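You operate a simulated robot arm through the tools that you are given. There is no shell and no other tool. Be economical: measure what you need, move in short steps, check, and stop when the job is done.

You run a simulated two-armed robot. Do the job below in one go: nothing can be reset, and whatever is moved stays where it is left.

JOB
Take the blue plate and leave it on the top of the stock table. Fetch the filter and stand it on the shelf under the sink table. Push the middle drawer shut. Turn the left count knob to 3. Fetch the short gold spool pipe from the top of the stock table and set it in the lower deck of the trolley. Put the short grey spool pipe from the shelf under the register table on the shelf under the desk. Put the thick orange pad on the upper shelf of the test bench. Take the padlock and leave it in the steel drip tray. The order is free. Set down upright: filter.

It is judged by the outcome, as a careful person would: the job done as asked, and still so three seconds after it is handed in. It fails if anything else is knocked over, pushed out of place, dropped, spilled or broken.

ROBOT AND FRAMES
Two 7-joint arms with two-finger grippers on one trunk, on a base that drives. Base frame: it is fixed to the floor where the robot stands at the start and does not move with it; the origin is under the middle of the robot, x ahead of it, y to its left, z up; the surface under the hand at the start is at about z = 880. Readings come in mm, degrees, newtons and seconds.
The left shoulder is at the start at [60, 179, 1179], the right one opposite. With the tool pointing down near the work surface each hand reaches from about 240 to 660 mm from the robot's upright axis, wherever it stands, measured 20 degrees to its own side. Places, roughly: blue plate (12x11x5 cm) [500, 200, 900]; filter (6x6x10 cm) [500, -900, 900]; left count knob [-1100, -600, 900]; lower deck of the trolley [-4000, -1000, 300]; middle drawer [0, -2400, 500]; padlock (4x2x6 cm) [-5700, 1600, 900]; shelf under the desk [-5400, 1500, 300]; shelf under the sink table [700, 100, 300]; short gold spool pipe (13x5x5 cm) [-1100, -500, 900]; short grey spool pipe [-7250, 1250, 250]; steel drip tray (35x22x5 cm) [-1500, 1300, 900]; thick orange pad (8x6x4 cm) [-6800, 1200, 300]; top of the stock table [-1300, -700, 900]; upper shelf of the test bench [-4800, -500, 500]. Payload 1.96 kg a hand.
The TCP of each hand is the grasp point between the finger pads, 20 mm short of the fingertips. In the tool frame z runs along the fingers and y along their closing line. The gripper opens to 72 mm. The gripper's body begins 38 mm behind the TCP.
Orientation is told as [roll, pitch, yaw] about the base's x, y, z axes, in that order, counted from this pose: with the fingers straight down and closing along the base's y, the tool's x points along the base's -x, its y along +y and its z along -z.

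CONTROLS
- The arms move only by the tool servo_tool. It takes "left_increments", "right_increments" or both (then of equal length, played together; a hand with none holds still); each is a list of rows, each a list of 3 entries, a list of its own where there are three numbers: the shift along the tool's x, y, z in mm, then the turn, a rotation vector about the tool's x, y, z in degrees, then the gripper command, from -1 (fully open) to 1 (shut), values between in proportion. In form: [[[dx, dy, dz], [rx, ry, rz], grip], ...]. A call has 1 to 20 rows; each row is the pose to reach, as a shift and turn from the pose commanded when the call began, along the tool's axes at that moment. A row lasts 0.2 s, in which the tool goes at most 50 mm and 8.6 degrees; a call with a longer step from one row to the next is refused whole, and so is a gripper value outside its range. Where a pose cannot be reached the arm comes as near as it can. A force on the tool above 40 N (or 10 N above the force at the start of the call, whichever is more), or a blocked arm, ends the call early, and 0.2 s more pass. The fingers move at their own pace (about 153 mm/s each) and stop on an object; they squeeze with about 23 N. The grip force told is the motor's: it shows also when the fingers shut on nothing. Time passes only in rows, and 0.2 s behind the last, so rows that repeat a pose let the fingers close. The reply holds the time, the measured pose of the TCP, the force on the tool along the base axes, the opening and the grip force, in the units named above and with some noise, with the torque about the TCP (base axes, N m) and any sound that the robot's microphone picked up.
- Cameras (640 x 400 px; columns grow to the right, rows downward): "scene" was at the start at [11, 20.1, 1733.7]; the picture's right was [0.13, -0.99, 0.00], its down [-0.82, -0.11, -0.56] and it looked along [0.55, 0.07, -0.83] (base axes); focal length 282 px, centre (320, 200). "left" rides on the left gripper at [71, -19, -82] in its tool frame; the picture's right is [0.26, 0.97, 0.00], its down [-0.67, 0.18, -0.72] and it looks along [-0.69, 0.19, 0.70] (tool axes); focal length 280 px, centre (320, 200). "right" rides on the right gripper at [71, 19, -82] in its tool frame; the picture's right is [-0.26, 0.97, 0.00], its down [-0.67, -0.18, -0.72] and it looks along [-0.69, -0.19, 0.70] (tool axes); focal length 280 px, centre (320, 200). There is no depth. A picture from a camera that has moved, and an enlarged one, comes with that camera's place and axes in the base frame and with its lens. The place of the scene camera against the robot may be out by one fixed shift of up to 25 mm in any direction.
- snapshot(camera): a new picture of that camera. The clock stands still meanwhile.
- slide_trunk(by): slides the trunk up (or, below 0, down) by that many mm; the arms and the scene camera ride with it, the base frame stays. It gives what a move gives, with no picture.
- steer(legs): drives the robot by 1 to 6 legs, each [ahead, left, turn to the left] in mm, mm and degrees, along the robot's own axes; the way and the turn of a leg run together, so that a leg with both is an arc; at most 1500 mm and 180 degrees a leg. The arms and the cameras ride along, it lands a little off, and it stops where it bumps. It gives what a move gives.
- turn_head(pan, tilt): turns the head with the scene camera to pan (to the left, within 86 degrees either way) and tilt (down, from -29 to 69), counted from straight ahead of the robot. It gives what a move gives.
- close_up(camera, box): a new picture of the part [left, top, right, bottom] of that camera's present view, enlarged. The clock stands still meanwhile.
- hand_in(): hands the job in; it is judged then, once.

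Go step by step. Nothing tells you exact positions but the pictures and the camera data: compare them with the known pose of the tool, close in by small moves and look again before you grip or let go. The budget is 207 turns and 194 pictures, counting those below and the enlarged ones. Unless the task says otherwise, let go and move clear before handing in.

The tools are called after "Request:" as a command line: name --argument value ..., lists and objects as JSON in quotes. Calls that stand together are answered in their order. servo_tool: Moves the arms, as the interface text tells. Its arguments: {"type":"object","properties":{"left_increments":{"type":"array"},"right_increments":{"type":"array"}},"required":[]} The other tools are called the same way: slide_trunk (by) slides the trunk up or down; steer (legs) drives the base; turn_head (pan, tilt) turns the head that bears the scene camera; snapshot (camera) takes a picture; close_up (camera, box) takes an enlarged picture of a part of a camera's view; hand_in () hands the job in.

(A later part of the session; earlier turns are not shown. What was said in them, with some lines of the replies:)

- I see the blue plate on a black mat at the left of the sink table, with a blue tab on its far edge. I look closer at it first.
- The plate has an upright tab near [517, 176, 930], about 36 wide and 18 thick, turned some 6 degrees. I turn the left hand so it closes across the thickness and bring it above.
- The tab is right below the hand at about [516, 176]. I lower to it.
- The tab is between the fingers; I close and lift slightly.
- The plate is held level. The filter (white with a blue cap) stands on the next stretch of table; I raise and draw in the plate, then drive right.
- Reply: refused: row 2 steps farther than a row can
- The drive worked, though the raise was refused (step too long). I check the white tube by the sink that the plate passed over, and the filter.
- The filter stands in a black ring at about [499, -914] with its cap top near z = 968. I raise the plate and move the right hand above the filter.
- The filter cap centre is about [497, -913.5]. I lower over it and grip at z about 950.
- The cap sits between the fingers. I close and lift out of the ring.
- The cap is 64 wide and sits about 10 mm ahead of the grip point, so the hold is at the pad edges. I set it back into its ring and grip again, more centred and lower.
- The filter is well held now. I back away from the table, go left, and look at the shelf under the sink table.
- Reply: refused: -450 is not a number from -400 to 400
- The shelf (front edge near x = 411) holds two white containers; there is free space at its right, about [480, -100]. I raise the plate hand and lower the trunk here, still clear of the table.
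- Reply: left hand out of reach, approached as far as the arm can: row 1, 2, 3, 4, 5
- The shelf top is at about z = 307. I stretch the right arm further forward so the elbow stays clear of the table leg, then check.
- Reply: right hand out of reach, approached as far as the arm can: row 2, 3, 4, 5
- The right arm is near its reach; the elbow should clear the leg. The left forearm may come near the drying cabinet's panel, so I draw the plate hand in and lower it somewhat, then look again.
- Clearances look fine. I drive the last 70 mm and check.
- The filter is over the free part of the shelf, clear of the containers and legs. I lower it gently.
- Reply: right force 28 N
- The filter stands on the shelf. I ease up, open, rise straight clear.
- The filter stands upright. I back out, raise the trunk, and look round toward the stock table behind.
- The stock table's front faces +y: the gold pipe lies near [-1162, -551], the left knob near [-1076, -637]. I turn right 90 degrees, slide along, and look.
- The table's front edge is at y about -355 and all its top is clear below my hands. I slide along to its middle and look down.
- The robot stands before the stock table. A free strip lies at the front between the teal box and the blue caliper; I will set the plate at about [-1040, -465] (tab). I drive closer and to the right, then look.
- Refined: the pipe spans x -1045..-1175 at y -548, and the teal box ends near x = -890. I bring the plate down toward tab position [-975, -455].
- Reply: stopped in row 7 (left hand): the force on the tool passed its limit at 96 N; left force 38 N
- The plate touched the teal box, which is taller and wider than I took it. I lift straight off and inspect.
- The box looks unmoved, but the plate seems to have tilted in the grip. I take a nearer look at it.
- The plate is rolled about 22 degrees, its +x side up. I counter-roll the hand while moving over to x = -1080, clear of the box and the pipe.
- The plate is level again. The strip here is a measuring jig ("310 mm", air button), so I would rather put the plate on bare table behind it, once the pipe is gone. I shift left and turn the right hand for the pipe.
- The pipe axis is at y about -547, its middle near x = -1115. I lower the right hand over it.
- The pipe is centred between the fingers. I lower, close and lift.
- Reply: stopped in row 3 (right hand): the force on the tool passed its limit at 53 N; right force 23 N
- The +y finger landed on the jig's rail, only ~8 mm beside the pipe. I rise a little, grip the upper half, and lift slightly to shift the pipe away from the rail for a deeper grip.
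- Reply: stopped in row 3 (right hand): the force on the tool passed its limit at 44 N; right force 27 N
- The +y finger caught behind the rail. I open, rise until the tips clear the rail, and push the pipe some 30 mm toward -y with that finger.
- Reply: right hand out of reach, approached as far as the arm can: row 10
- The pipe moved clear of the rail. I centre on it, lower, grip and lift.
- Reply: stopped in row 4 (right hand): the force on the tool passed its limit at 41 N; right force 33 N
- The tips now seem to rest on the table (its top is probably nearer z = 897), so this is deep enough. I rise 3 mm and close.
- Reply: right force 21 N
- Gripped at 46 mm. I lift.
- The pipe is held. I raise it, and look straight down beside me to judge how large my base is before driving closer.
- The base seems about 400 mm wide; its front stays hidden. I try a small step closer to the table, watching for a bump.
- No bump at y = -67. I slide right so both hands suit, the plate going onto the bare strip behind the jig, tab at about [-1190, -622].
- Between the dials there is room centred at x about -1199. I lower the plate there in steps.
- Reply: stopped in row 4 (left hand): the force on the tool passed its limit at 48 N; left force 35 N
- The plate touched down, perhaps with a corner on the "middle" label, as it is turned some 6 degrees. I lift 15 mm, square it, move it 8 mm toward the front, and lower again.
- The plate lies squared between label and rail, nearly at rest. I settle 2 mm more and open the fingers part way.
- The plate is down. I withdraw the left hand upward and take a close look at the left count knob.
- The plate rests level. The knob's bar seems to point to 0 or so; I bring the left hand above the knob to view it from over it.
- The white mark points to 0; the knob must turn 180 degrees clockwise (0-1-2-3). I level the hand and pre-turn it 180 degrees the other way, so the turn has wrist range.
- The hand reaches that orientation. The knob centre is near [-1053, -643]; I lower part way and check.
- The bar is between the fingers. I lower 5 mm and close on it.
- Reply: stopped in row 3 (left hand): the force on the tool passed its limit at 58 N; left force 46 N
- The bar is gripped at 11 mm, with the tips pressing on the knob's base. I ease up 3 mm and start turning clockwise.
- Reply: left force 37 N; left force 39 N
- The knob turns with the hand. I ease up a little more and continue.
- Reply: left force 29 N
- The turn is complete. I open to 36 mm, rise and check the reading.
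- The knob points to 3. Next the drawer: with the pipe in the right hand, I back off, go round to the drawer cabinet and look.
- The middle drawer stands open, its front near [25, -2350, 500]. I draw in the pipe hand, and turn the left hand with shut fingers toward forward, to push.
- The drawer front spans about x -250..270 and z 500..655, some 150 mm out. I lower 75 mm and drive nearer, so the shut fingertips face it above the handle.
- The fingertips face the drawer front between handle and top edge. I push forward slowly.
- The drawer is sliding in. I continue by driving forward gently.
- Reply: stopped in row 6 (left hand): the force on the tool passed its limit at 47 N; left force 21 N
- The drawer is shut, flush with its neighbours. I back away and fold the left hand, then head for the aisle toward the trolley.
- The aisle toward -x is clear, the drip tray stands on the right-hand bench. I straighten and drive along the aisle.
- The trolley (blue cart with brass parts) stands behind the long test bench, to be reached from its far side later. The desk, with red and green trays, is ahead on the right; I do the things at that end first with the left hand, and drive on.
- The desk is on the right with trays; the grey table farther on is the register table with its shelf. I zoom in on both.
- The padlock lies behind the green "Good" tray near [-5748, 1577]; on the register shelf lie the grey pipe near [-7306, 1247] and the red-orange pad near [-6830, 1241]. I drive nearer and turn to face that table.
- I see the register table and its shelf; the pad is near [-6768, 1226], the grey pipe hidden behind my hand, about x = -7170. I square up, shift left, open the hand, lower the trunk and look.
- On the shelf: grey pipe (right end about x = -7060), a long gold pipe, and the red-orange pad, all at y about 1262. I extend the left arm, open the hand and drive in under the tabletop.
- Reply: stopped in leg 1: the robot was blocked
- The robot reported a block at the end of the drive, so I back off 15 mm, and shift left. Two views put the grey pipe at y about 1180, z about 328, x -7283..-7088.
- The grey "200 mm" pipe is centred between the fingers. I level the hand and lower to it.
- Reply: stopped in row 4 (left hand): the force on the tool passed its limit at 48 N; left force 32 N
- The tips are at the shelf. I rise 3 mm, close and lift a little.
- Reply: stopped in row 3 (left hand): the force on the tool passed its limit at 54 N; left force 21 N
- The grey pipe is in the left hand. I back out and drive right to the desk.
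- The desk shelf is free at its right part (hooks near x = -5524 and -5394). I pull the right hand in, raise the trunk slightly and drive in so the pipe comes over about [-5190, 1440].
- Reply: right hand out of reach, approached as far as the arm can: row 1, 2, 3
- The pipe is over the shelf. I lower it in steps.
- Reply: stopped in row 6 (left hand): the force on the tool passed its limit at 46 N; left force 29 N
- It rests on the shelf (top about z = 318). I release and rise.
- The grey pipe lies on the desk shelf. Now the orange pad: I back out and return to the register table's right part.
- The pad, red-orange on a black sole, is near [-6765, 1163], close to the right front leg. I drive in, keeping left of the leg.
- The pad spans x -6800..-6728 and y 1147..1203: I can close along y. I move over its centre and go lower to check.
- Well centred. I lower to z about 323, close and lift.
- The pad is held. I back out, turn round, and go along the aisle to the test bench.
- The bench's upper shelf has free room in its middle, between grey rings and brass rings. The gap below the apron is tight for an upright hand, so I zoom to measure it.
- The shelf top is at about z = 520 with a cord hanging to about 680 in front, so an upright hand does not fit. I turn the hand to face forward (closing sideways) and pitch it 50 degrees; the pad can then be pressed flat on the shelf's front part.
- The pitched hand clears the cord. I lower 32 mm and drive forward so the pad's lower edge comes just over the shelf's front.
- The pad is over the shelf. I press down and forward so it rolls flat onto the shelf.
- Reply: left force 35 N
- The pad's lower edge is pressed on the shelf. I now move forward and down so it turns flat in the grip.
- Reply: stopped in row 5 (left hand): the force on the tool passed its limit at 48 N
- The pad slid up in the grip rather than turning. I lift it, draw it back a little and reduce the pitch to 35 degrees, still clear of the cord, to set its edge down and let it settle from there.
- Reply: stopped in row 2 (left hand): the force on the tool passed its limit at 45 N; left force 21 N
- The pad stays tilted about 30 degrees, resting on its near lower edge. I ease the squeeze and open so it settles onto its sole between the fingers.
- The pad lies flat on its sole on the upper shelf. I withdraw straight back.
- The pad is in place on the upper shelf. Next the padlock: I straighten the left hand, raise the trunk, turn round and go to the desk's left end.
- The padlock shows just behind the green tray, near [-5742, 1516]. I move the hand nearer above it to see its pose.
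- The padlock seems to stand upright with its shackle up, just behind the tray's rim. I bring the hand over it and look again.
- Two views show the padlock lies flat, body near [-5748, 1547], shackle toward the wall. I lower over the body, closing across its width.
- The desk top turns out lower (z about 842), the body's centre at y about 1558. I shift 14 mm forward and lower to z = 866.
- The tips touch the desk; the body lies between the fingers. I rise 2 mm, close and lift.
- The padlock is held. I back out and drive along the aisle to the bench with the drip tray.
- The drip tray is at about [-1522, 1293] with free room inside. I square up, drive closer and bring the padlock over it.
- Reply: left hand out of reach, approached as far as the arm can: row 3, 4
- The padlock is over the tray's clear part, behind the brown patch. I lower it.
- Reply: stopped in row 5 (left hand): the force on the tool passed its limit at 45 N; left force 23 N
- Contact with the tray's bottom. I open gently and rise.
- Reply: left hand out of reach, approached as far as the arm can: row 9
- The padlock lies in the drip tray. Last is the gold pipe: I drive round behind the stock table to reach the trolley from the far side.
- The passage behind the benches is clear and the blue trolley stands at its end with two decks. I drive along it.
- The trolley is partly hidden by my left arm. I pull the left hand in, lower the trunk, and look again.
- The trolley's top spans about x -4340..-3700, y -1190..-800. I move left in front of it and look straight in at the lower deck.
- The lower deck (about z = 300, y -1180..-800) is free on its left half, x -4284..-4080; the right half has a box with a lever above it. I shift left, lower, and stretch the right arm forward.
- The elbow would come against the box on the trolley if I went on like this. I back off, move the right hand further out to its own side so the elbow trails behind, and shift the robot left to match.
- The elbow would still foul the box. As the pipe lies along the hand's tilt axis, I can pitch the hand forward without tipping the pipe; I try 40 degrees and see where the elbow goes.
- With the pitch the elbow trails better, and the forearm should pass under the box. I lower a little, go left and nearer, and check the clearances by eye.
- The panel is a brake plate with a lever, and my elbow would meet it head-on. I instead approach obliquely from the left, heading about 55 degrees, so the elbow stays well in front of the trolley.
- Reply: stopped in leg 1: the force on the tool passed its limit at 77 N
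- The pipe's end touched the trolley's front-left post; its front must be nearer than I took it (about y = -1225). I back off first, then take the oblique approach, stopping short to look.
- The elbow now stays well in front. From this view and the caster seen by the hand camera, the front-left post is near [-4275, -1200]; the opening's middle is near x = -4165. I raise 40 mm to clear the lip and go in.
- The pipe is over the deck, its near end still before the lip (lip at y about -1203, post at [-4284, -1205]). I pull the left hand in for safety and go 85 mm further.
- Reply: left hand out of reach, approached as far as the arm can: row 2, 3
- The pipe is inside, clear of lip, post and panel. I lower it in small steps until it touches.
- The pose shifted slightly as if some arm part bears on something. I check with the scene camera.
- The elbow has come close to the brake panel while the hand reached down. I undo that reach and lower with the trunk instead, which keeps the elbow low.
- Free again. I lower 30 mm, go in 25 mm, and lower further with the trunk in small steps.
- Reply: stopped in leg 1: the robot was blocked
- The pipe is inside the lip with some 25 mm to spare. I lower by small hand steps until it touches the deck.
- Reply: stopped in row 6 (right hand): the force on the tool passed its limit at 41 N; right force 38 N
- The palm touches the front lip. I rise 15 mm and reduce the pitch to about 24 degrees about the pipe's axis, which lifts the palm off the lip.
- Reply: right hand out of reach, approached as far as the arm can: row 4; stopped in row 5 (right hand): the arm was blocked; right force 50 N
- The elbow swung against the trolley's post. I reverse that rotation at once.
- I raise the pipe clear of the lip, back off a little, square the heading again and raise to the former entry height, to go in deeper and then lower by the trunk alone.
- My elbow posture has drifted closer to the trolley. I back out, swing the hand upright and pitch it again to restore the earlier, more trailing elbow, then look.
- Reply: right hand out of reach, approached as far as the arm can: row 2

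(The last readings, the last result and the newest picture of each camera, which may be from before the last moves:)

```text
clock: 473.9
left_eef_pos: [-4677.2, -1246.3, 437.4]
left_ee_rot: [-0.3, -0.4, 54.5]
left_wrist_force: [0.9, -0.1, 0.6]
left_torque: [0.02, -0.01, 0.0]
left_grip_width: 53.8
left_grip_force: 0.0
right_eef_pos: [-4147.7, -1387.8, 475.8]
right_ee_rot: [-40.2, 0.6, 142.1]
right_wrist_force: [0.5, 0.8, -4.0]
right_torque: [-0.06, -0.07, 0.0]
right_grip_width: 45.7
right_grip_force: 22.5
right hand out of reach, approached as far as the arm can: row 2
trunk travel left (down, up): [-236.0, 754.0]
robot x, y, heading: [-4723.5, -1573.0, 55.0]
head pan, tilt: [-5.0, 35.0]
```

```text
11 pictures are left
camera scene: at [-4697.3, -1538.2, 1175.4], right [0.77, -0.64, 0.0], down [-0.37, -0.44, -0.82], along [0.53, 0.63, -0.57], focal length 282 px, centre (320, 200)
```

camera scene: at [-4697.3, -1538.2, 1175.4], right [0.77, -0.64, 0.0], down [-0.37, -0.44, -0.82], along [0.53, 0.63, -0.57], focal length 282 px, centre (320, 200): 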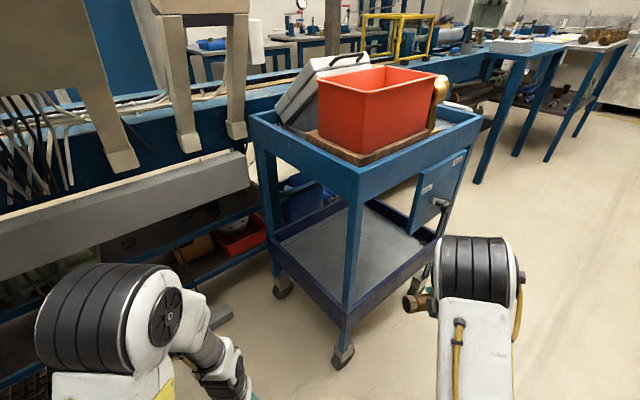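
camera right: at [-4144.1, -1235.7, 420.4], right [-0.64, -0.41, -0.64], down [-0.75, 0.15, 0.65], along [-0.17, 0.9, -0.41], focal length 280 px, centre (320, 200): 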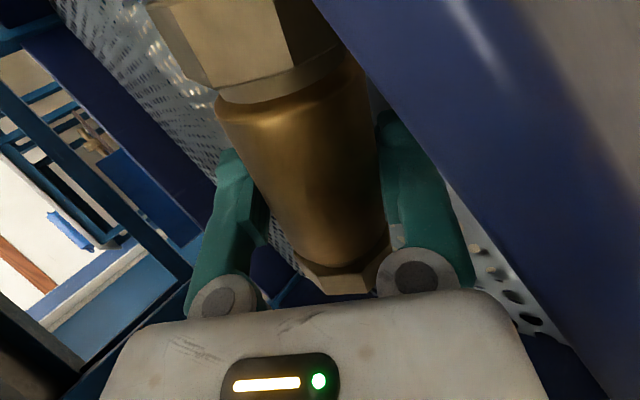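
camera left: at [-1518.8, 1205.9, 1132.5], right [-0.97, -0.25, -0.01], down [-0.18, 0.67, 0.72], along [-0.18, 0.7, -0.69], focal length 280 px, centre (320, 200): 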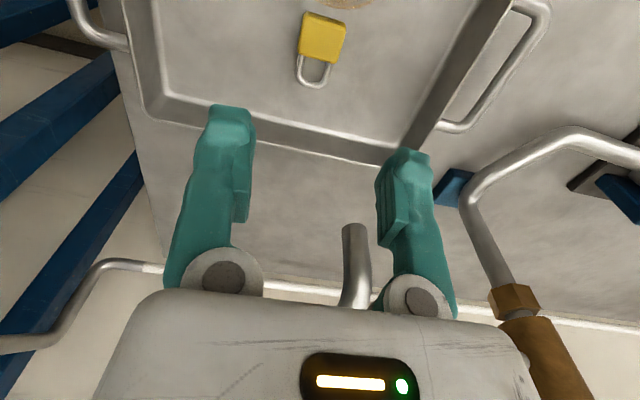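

The elbow has folded above the hand, which would not fit. A nearly straight arm pointing squarely into the opening avoids that: I back off, face +y, and stretch the right arm straight ahead of its shoulder.

Request:
steer --legs '[[-220, 0, 0], [0, 0, 35]]'

Request:
servo_tool --right_increments '[[[-27, -21, 18], [0, 0, 0], 1], [[-54, -42, 36], [0, 0, 0], 1], [[-81, -64, 54], [0, 0, 0], 1], [[-108, -85, 72], [0, 0, 0], 1], [[-135, -107, 90], [0, 0, 0], 1], [[-160, -128, 107], [0, 0, 0], 1], [[-160, -145, 122], [0, 0, 0], 1], [[-160, -145, 122], [0, 0, 0], 1]]'

Request:
turn_head --pan -20 --tilt 38

Request:
snapshot --camera "scene"

```text
clock: 477.3
left_eef_pos: [-4994.3, -1458.5, 437.0]
left_ee_rot: [-0.3, -0.4, 90.0]
left_wrist_force: [-0.5, 0.6, 0.0]
left_torque: [-0.03, 0.04, 0.03]
left_grip_width: 54.1
left_grip_force: 0.1
right_eef_pos: [-4480.8, -1264.2, 478.3]
right_ee_rot: [-40.1, 0.6, 177.5]
right_wrist_force: [-0.2, 0.0, -5.1]
right_torque: [-0.03, -0.08, -0.02]
right_grip_width: 45.5
right_grip_force: 23.3
trunk travel left (down, up): [-236.0, 754.0]
robot x, y, heading: [-4842.4, -1745.4, 90.6]
head pan, tilt: [-5.0, 35.0]
```

```text
clock: 479.1
left_eef_pos: [-4994.4, -1457.9, 436.8]
left_ee_rot: [-0.3, -0.5, 89.9]
left_wrist_force: [0.2, 0.1, -0.1]
left_torque: [-0.01, 0.0, 0.02]
left_grip_width: 54.0
left_grip_force: 0.1
right_eef_pos: [-4630.3, -1068.3, 476.4]
right_ee_rot: [-40.0, 0.5, 177.4]
right_wrist_force: [-0.7, 0.2, -4.8]
right_torque: [0.0, -0.11, 0.0]
right_grip_width: 45.7
right_grip_force: 22.9
trunk travel left (down, up): [-236.0, 754.0]
robot x, y, heading: [-4847.4, -1745.0, 90.4]
head pan, tilt: [-5.0, 35.0]
```

```text
clock: 479.9
left_eef_pos: [-4994.9, -1457.9, 437.1]
left_ee_rot: [-0.4, -0.5, 89.9]
left_wrist_force: [0.5, -0.1, 0.1]
left_torque: [0.01, 0.0, 0.01]
left_grip_width: 54.0
left_grip_force: 0.1
right_eef_pos: [-4631.5, -1067.9, 476.0]
right_ee_rot: [-40.2, 0.6, 177.5]
right_wrist_force: [-0.7, -0.1, -4.6]
right_torque: [-0.04, -0.1, 0.01]
right_grip_width: 45.5
right_grip_force: 23.2
trunk travel left (down, up): [-236.0, 754.0]
robot x, y, heading: [-4843.1, -1745.1, 90.5]
head pan, tilt: [-20.0, 38.0]
```

```text
10 pictures are left
camera scene: at [-4814.0, -1711.3, 1170.9], right [0.94, -0.33, 0.0], down [-0.21, -0.58, -0.79], along [0.26, 0.74, -0.62], focal length 282 px, centre (320, 200)
```

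scene: 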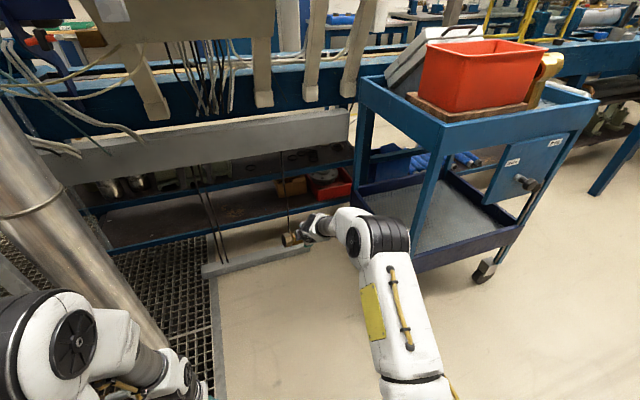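

The straighter arm has its elbow trailing. Turning the robot to about 72 degrees and moving the hand further to its own side will put the elbow well clear of panel and post; I set that up away from the trolley.

Request:
steer --legs '[[-200, 0, 0], [0, -160, 0], [0, 0, -18.5]]'

Request:
servo_tool --right_increments '[[[30, 3, -3], [0, 0, 0], 1], [[60, 6, -5], [0, 0, 0], 1], [[90, 9, -8], [0, 0, 0], 1], [[117, 13, -11], [0, 0, 0], 1], [[117, 13, -11], [0, 0, 0], 1]]'

Request:
snapshot --camera "scene"

```text
clock: 483.5
left_eef_pos: [-4736.7, -1625.3, 436.9]
left_ee_rot: [-0.3, -0.5, 71.3]
left_wrist_force: [-0.9, -0.4, 0.0]
left_torque: [0.03, -0.03, -0.01]
left_grip_width: 54.2
left_grip_force: 0.1
right_eef_pos: [-4268.0, -1371.8, 477.0]
right_ee_rot: [-40.1, 0.6, 158.9]
right_wrist_force: [0.4, 0.7, -4.4]
right_torque: [-0.05, -0.07, 0.0]
right_grip_width: 45.5
right_grip_force: 22.9
trunk travel left (down, up): [-236.0, 754.0]
robot x, y, heading: [-4683.7, -1944.6, 71.9]
head pan, tilt: [-20.0, 38.0]
```

```text
clock: 484.7
left_eef_pos: [-4737.9, -1626.0, 437.8]
left_ee_rot: [-0.2, -0.4, 71.3]
left_wrist_force: [-0.8, -0.5, 0.2]
left_torque: [-0.04, 0.01, 0.02]
left_grip_width: 53.7
left_grip_force: 0.0
right_eef_pos: [-4163.4, -1429.3, 478.4]
right_ee_rot: [-40.2, 0.6, 158.9]
right_wrist_force: [0.3, -0.8, -4.8]
right_torque: [-0.08, -0.08, -0.01]
right_grip_width: 45.6
right_grip_force: 23.3
trunk travel left (down, up): [-236.0, 754.0]
robot x, y, heading: [-4689.2, -1943.1, 71.7]
head pan, tilt: [-20.0, 38.0]
```

```text
9 pictures are left
camera scene: at [-4650.1, -1922.5, 1170.8], right [0.79, -0.62, 0.0], down [-0.38, -0.48, -0.79], along [0.49, 0.62, -0.62], focal length 282 px, centre (320, 200)
```

scene: 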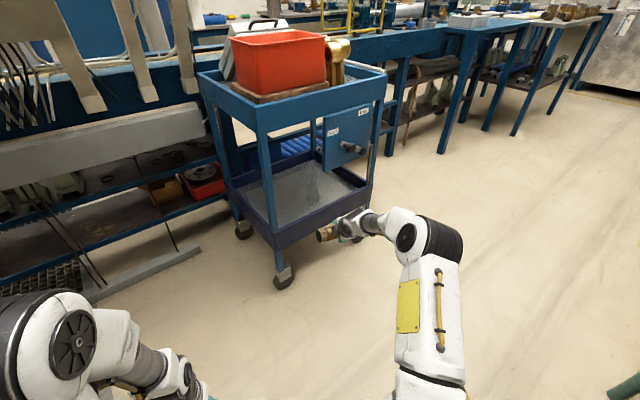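

Now the elbow trails far behind the hand. I drive in along +y, first 210 mm, and check.

Request:
steer --legs '[[199, 66, 0]]'

Request:
snapshot --camera "scene"

```text
clock: 486.3
left_eef_pos: [-4737.0, -1418.2, 436.4]
left_ee_rot: [-0.2, -0.5, 71.4]
left_wrist_force: [-0.5, -0.1, 0.5]
left_torque: [-0.01, 0.01, -0.03]
left_grip_width: 54.1
left_grip_force: 0.1
right_eef_pos: [-4164.0, -1223.6, 477.7]
right_ee_rot: [-40.1, 0.6, 158.8]
right_wrist_force: [0.0, 0.3, -3.9]
right_torque: [-0.05, -0.12, 0.04]
right_grip_width: 45.3
right_grip_force: 23.0
trunk travel left (down, up): [-236.0, 754.0]
robot x, y, heading: [-4687.2, -1741.1, 71.9]
head pan, tilt: [-20.0, 38.0]
```

```text
8 pictures are left
camera scene: at [-4650.6, -1716.0, 1170.8], right [0.79, -0.62, 0.0], down [-0.38, -0.48, -0.79], along [0.49, 0.62, -0.62], focal length 282 px, centre (320, 200)
```

scene: 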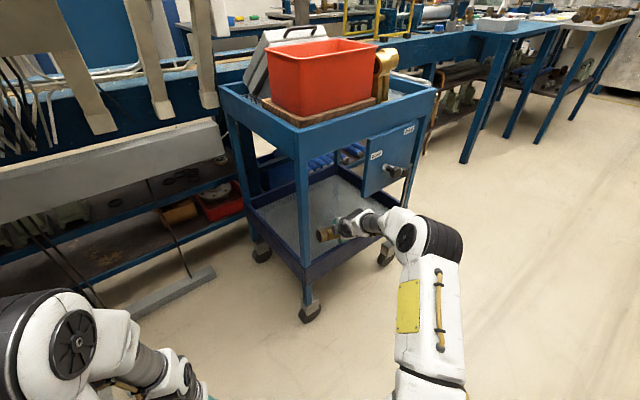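

Request:
steer --legs '[[115, 38, 0]]'

Request:
slide_trunk --by -45

Request:
snapshot --camera "right"

```text
clock: 487.6
left_eef_pos: [-4736.2, -1294.2, 436.6]
left_ee_rot: [-0.3, -0.5, 71.3]
left_wrist_force: [0.8, 0.1, -0.5]
left_torque: [0.02, -0.01, -0.01]
left_grip_width: 54.1
left_grip_force: 0.1
right_eef_pos: [-4162.9, -1100.1, 478.3]
right_ee_rot: [-40.2, 0.6, 158.8]
right_wrist_force: [0.8, -0.6, -3.8]
right_torque: [-0.1, -0.1, -0.01]
right_grip_width: 45.5
right_grip_force: 22.9
trunk travel left (down, up): [-236.0, 754.0]
robot x, y, heading: [-4683.3, -1616.5, 71.7]
head pan, tilt: [-20.0, 38.0]
```

```text
clock: 488.4
left_eef_pos: [-4736.0, -1294.9, 392.9]
left_ee_rot: [-0.3, -0.5, 71.2]
left_wrist_force: [-0.1, -0.4, -0.6]
left_torque: [0.01, 0.02, -0.03]
left_grip_width: 54.1
left_grip_force: 0.0
right_eef_pos: [-4163.0, -1101.4, 433.6]
right_ee_rot: [-40.0, 0.6, 158.7]
right_wrist_force: [-0.4, -0.1, -4.8]
right_torque: [-0.08, -0.04, 0.01]
right_grip_width: 45.6
right_grip_force: 22.7
trunk travel left (down, up): [-191.0, 799.0]
robot x, y, heading: [-4691.1, -1617.7, 71.8]
head pan, tilt: [-20.0, 38.0]
```

```text
7 pictures are left
camera right: at [-4121.5, -1189.3, 485.2], right [-0.51, -0.6, -0.62], down [-0.75, -0.05, 0.66], along [-0.42, 0.8, -0.42], focal length 280 px, centre (320, 200)
```

right: 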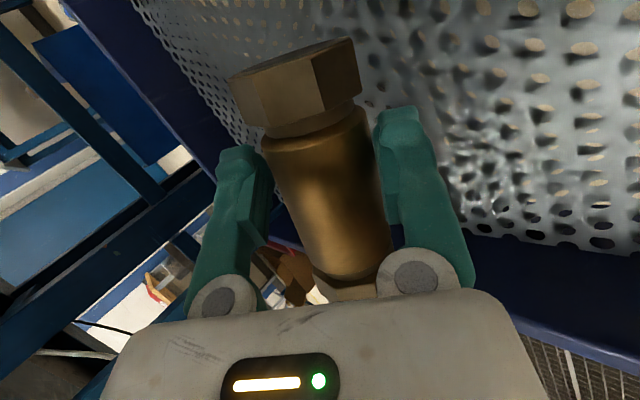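

The pipe has slid somewhat to the left in the grip, so I shift 20 mm to +x, then lower with the trunk.

Request:
steer --legs '[[6, -19, 0]]'

Request:
slide_trunk --by -40

Request:
slide_trunk --by -12

Request:
snapshot --camera "right"

```text
clock: 489.2
left_eef_pos: [-4716.8, -1295.5, 392.5]
left_ee_rot: [-0.3, -0.5, 71.1]
left_wrist_force: [-0.5, 0.5, -0.9]
left_torque: [0.0, -0.01, 0.03]
left_grip_width: 54.0
left_grip_force: 0.0
right_eef_pos: [-4144.5, -1102.1, 433.5]
right_ee_rot: [-40.1, 0.6, 158.7]
right_wrist_force: [0.1, -0.8, -4.5]
right_torque: [-0.09, -0.09, 0.02]
right_grip_width: 45.3
right_grip_force: 23.3
trunk travel left (down, up): [-191.0, 799.0]
robot x, y, heading: [-4666.8, -1615.3, 71.6]
head pan, tilt: [-20.0, 38.0]
```

```text
clock: 490.1
left_eef_pos: [-4716.7, -1295.1, 351.9]
left_ee_rot: [-0.2, -0.4, 71.2]
left_wrist_force: [-0.6, 0.7, 0.2]
left_torque: [-0.01, 0.0, 0.0]
left_grip_width: 53.9
left_grip_force: 0.0
right_eef_pos: [-4143.2, -1100.7, 392.5]
right_ee_rot: [-40.1, 0.6, 158.8]
right_wrist_force: [-0.3, -1.0, -3.5]
right_torque: [-0.07, -0.08, 0.02]
right_grip_width: 45.3
right_grip_force: 22.8
trunk travel left (down, up): [-151.0, 839.0]
robot x, y, heading: [-4667.6, -1617.2, 71.5]
head pan, tilt: [-20.0, 38.0]
```

```text
clock: 490.7
left_eef_pos: [-4716.8, -1297.0, 340.8]
left_ee_rot: [-0.4, -0.3, 71.2]
left_wrist_force: [-0.9, 0.4, 0.0]
left_torque: [-0.01, -0.01, 0.0]
left_grip_width: 53.9
left_grip_force: 0.1
right_eef_pos: [-4143.7, -1101.0, 380.9]
right_ee_rot: [-40.1, 0.6, 158.8]
right_wrist_force: [-0.6, 0.0, -4.4]
right_torque: [-0.06, -0.07, 0.02]
right_grip_width: 45.7
right_grip_force: 22.2
trunk travel left (down, up): [-139.0, 851.0]
robot x, y, heading: [-4661.0, -1615.1, 71.5]
head pan, tilt: [-20.0, 38.0]
```

```text
6 pictures are left
camera right: at [-4102.0, -1189.4, 433.1], right [-0.51, -0.6, -0.62], down [-0.75, -0.05, 0.66], along [-0.42, 0.8, -0.42], focal length 280 px, centre (320, 200)
```

right: 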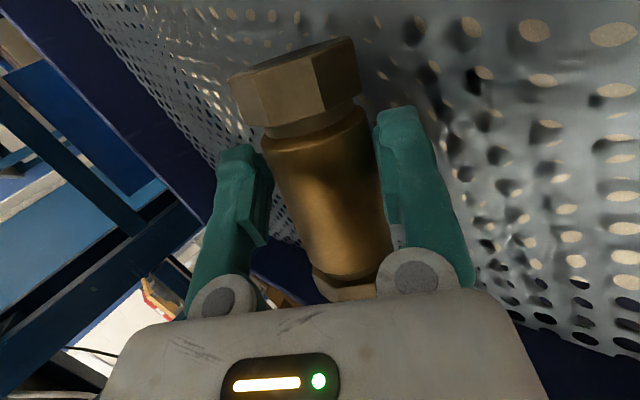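

Still free. I lower with small hand steps now until contact.

Request:
slide_trunk --by -10

Request:
servo_tool --right_increments '[[[0, 1.9, 2.3], [0, 0, 0], 1], [[0, 3.9, 4.6], [0, 0, 0], 1], [[0, 5.8, 6.9], [0, 0, 0], 1], [[0, 7.7, 9.2], [0, 0, 0], 1], [[0, 9.6, 11.5], [0, 0, 0], 1], [[0, 11.6, 13.8], [0, 0, 0], 1], [[0, 13.5, 16.1], [0, 0, 0], 1], [[0, 15.4, 18.4], [0, 0, 0], 1], [[0, 15.4, 18.4], [0, 0, 0], 1]]'

```text
clock: 491.2
left_eef_pos: [-4716.7, -1295.8, 330.0]
left_ee_rot: [-0.4, -0.5, 71.2]
left_wrist_force: [-1.0, -0.2, -0.1]
left_torque: [0.0, 0.01, -0.01]
left_grip_width: 54.0
left_grip_force: 0.0
right_eef_pos: [-4143.6, -1099.2, 373.2]
right_ee_rot: [-40.3, 0.7, 158.8]
right_wrist_force: [1.1, 0.9, 6.2]
right_torque: [0.13, -0.53, 0.04]
right_grip_width: 45.4
right_grip_force: 22.9
trunk travel left (down, up): [-129.0, 861.0]
robot x, y, heading: [-4667.3, -1614.9, 71.9]
head pan, tilt: [-20.0, 38.0]
```

```text
clock: 492.4
left_eef_pos: [-4717.4, -1295.7, 331.6]
left_ee_rot: [-0.4, -0.7, 71.3]
left_wrist_force: [0.2, 0.1, -0.6]
left_torque: [-0.03, 0.05, 0.01]
left_grip_width: 54.2
left_grip_force: 0.1
right_eef_pos: [-4145.1, -1098.9, 365.3]
right_ee_rot: [-41.0, 0.7, 158.9]
right_wrist_force: [0.2, -0.3, 20.2]
right_torque: [-0.1, -0.68, -0.14]
right_grip_width: 46.4
right_grip_force: 22.8
trunk travel left (down, up): [-129.0, 861.0]
robot x, y, heading: [-4662.8, -1614.6, 71.7]
head pan, tilt: [-20.0, 38.0]
stopped in row 5 (right hand): the force on the tool passed its limit at 43 N (the readings are from after the stop); the commanded pose is now the measured one
```

Contact with the deck. I open gently and let the pipe settle, then check.

Request:
servo_tool --right_increments '[[[0, 0, 0], [0, 0, 0], -0.3], [[0, 0, 0], [0, 0, 0], -0.45], [[0, -1, -1.5], [0, 0, 0], -0.6], [[0, -2, -3], [0, 0, 0], -0.8], [[0, -2, -3], [0, 0, 0], -0.8]]'

Request:
snapshot --camera "right"

```text
clock: 493.6
left_eef_pos: [-4718.2, -1295.9, 330.9]
left_ee_rot: [-0.4, -0.7, 71.3]
left_wrist_force: [0.4, -0.3, -0.1]
left_torque: [0.05, -0.03, 0.0]
left_grip_width: 53.8
left_grip_force: 0.1
right_eef_pos: [-4145.7, -1099.6, 368.4]
right_ee_rot: [-40.7, 0.7, 158.9]
right_wrist_force: [2.6, 8.8, 24.4]
right_torque: [-0.05, 0.05, 0.01]
right_grip_width: 50.1
right_grip_force: 0.0
trunk travel left (down, up): [-129.0, 861.0]
robot x, y, heading: [-4669.5, -1613.8, 71.5]
head pan, tilt: [-20.0, 38.0]
```

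```text
5 pictures are left
camera right: at [-4103.4, -1188.5, 418.5], right [-0.5, -0.59, -0.63], down [-0.75, -0.06, 0.65], along [-0.42, 0.8, -0.42], focal length 280 px, centre (320, 200)
```

right: 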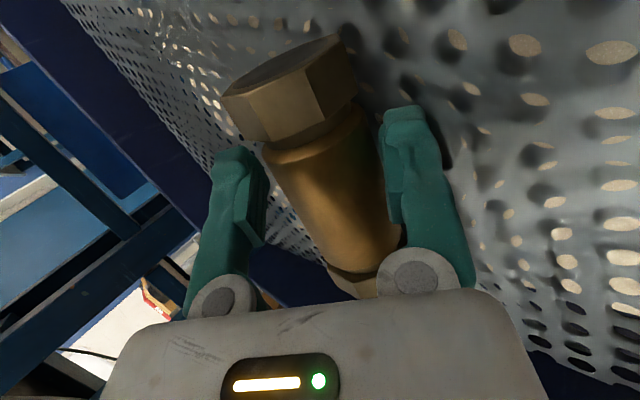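

The pipe is loose and rests on the deck. I withdraw along the fingers, opening as I rise.

Request:
servo_tool --right_increments '[[[0, 0, -6], [0, 0, 0], -0.6], [[0, 0, -14], [0, 0, 0], -1], [[0, 0, -24], [0, 0, 0], -1], [[0, 0, -40], [0, 0, 0], -1], [[0, 0, -60], [0, 0, 0], -1], [[0, 0, -80], [0, 0, 0], -1], [[0, 0, -80], [0, 0, 0], -1]]'

Request:
snapshot --camera "right"

```text
clock: 495.1
left_eef_pos: [-4717.7, -1296.3, 329.8]
left_ee_rot: [-0.4, -0.5, 71.2]
left_wrist_force: [-1.0, -0.6, 0.2]
left_torque: [0.01, -0.01, 0.04]
left_grip_width: 53.9
left_grip_force: 0.0
right_eef_pos: [-4164.3, -1147.5, 426.5]
right_ee_rot: [-40.5, 0.6, 158.9]
right_wrist_force: [-0.7, 0.4, -0.1]
right_torque: [-0.03, 0.02, 0.0]
right_grip_width: 72.0
right_grip_force: 0.1
trunk travel left (down, up): [-129.0, 861.0]
robot x, y, heading: [-4665.9, -1613.4, 71.9]
head pan, tilt: [-20.0, 38.0]
```

```text
4 pictures are left
camera right: at [-4121.6, -1236.4, 477.2], right [-0.5, -0.59, -0.63], down [-0.75, -0.06, 0.66], along [-0.42, 0.8, -0.42], focal length 280 px, centre (320, 200)
```

right: 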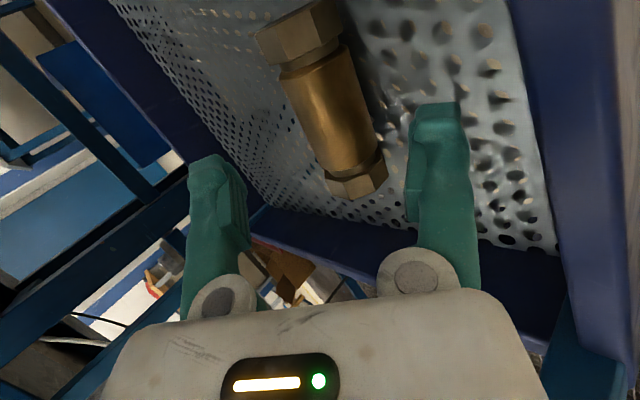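

The gold pipe lies flat in the lower deck. I raise and back out the way I came, then check the trolley.

Request:
slide_trunk --by 55

Request:
steer --legs '[[-320, -106, 0]]'

Request:
snapshot --camera "scene"

```text
clock: 496.1
left_eef_pos: [-4717.1, -1295.7, 385.2]
left_ee_rot: [-0.3, -0.5, 71.2]
left_wrist_force: [-0.3, 0.0, -0.2]
left_torque: [-0.01, 0.01, 0.01]
left_grip_width: 54.2
left_grip_force: 0.1
right_eef_pos: [-4162.9, -1148.0, 480.6]
right_ee_rot: [-40.5, 0.6, 158.8]
right_wrist_force: [-0.4, -0.5, -0.4]
right_torque: [-0.02, 0.01, -0.03]
right_grip_width: 71.9
right_grip_force: 0.0
trunk travel left (down, up): [-184.0, 806.0]
robot x, y, heading: [-4665.8, -1616.0, 71.7]
head pan, tilt: [-20.0, 38.0]
```

```text
clock: 498.3
left_eef_pos: [-4717.2, -1636.7, 385.7]
left_ee_rot: [-0.4, -0.4, 71.2]
left_wrist_force: [0.2, -0.2, -0.2]
left_torque: [-0.03, 0.0, -0.02]
left_grip_width: 54.0
left_grip_force: 0.0
right_eef_pos: [-4164.5, -1489.6, 481.3]
right_ee_rot: [-40.5, 0.5, 158.7]
right_wrist_force: [0.1, 0.0, -0.1]
right_torque: [0.0, 0.0, 0.0]
right_grip_width: 72.0
right_grip_force: 0.1
trunk travel left (down, up): [-184.0, 806.0]
robot x, y, heading: [-4665.8, -1958.9, 71.6]
head pan, tilt: [-20.0, 38.0]
```

```text
3 pictures are left
camera scene: at [-4631.4, -1934.6, 1118.9], right [0.79, -0.62, 0.0], down [-0.38, -0.48, -0.79], along [0.49, 0.62, -0.62], focal length 282 px, centre (320, 200)
```

scene: 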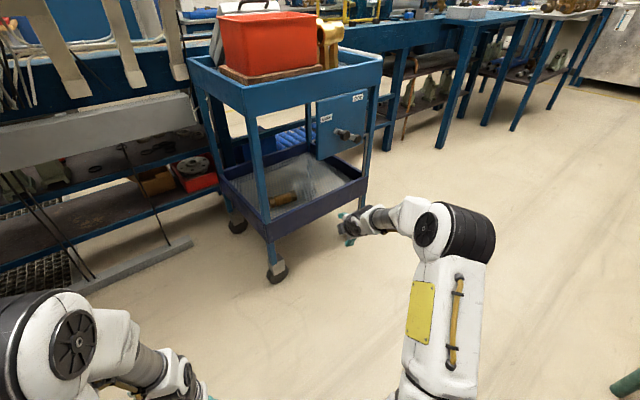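

The trolley stands as before with the gold pipe in its lower deck, the lever is in its old position, and both hands are empty and clear. All eight parts are done, so I hand in.

Request:
hand_in

```text
The job is handed in.
```

I handed the job in with all eight parts done; both hands were empty and clear when I did.

- **Blue plate:** it lies level on the bare top of the stock table. On the way the plate hit the teal "air" box there (96 N). The box looked unmoved.
- **Filter:** it stands upright on the shelf under the sink table, to the right of the two soap containers.
- **Middle drawer:** it is shut and flush with the drawers above and below.
- **Left count knob:** its white mark points at 3.
- **Gold pipe:** it lies in the lower deck of the trolley. While getting it in, the pipe's end (77 N) and then my elbow pushed against the trolley's frame. In the last picture the trolley and its brake lever looked as before, but I can't rule out a shift of a few millimetres.
- **Grey pipe:** it lies on the shelf under the desk, to the right of the green hooks.
- **Orange pad:** it lies flat on the upper shelf of the test bench. I let it tip the last 30 degrees onto its sole instead of setting it down flat.
- **Padlock:** it lies in the steel drip tray, next to the brown puddle.
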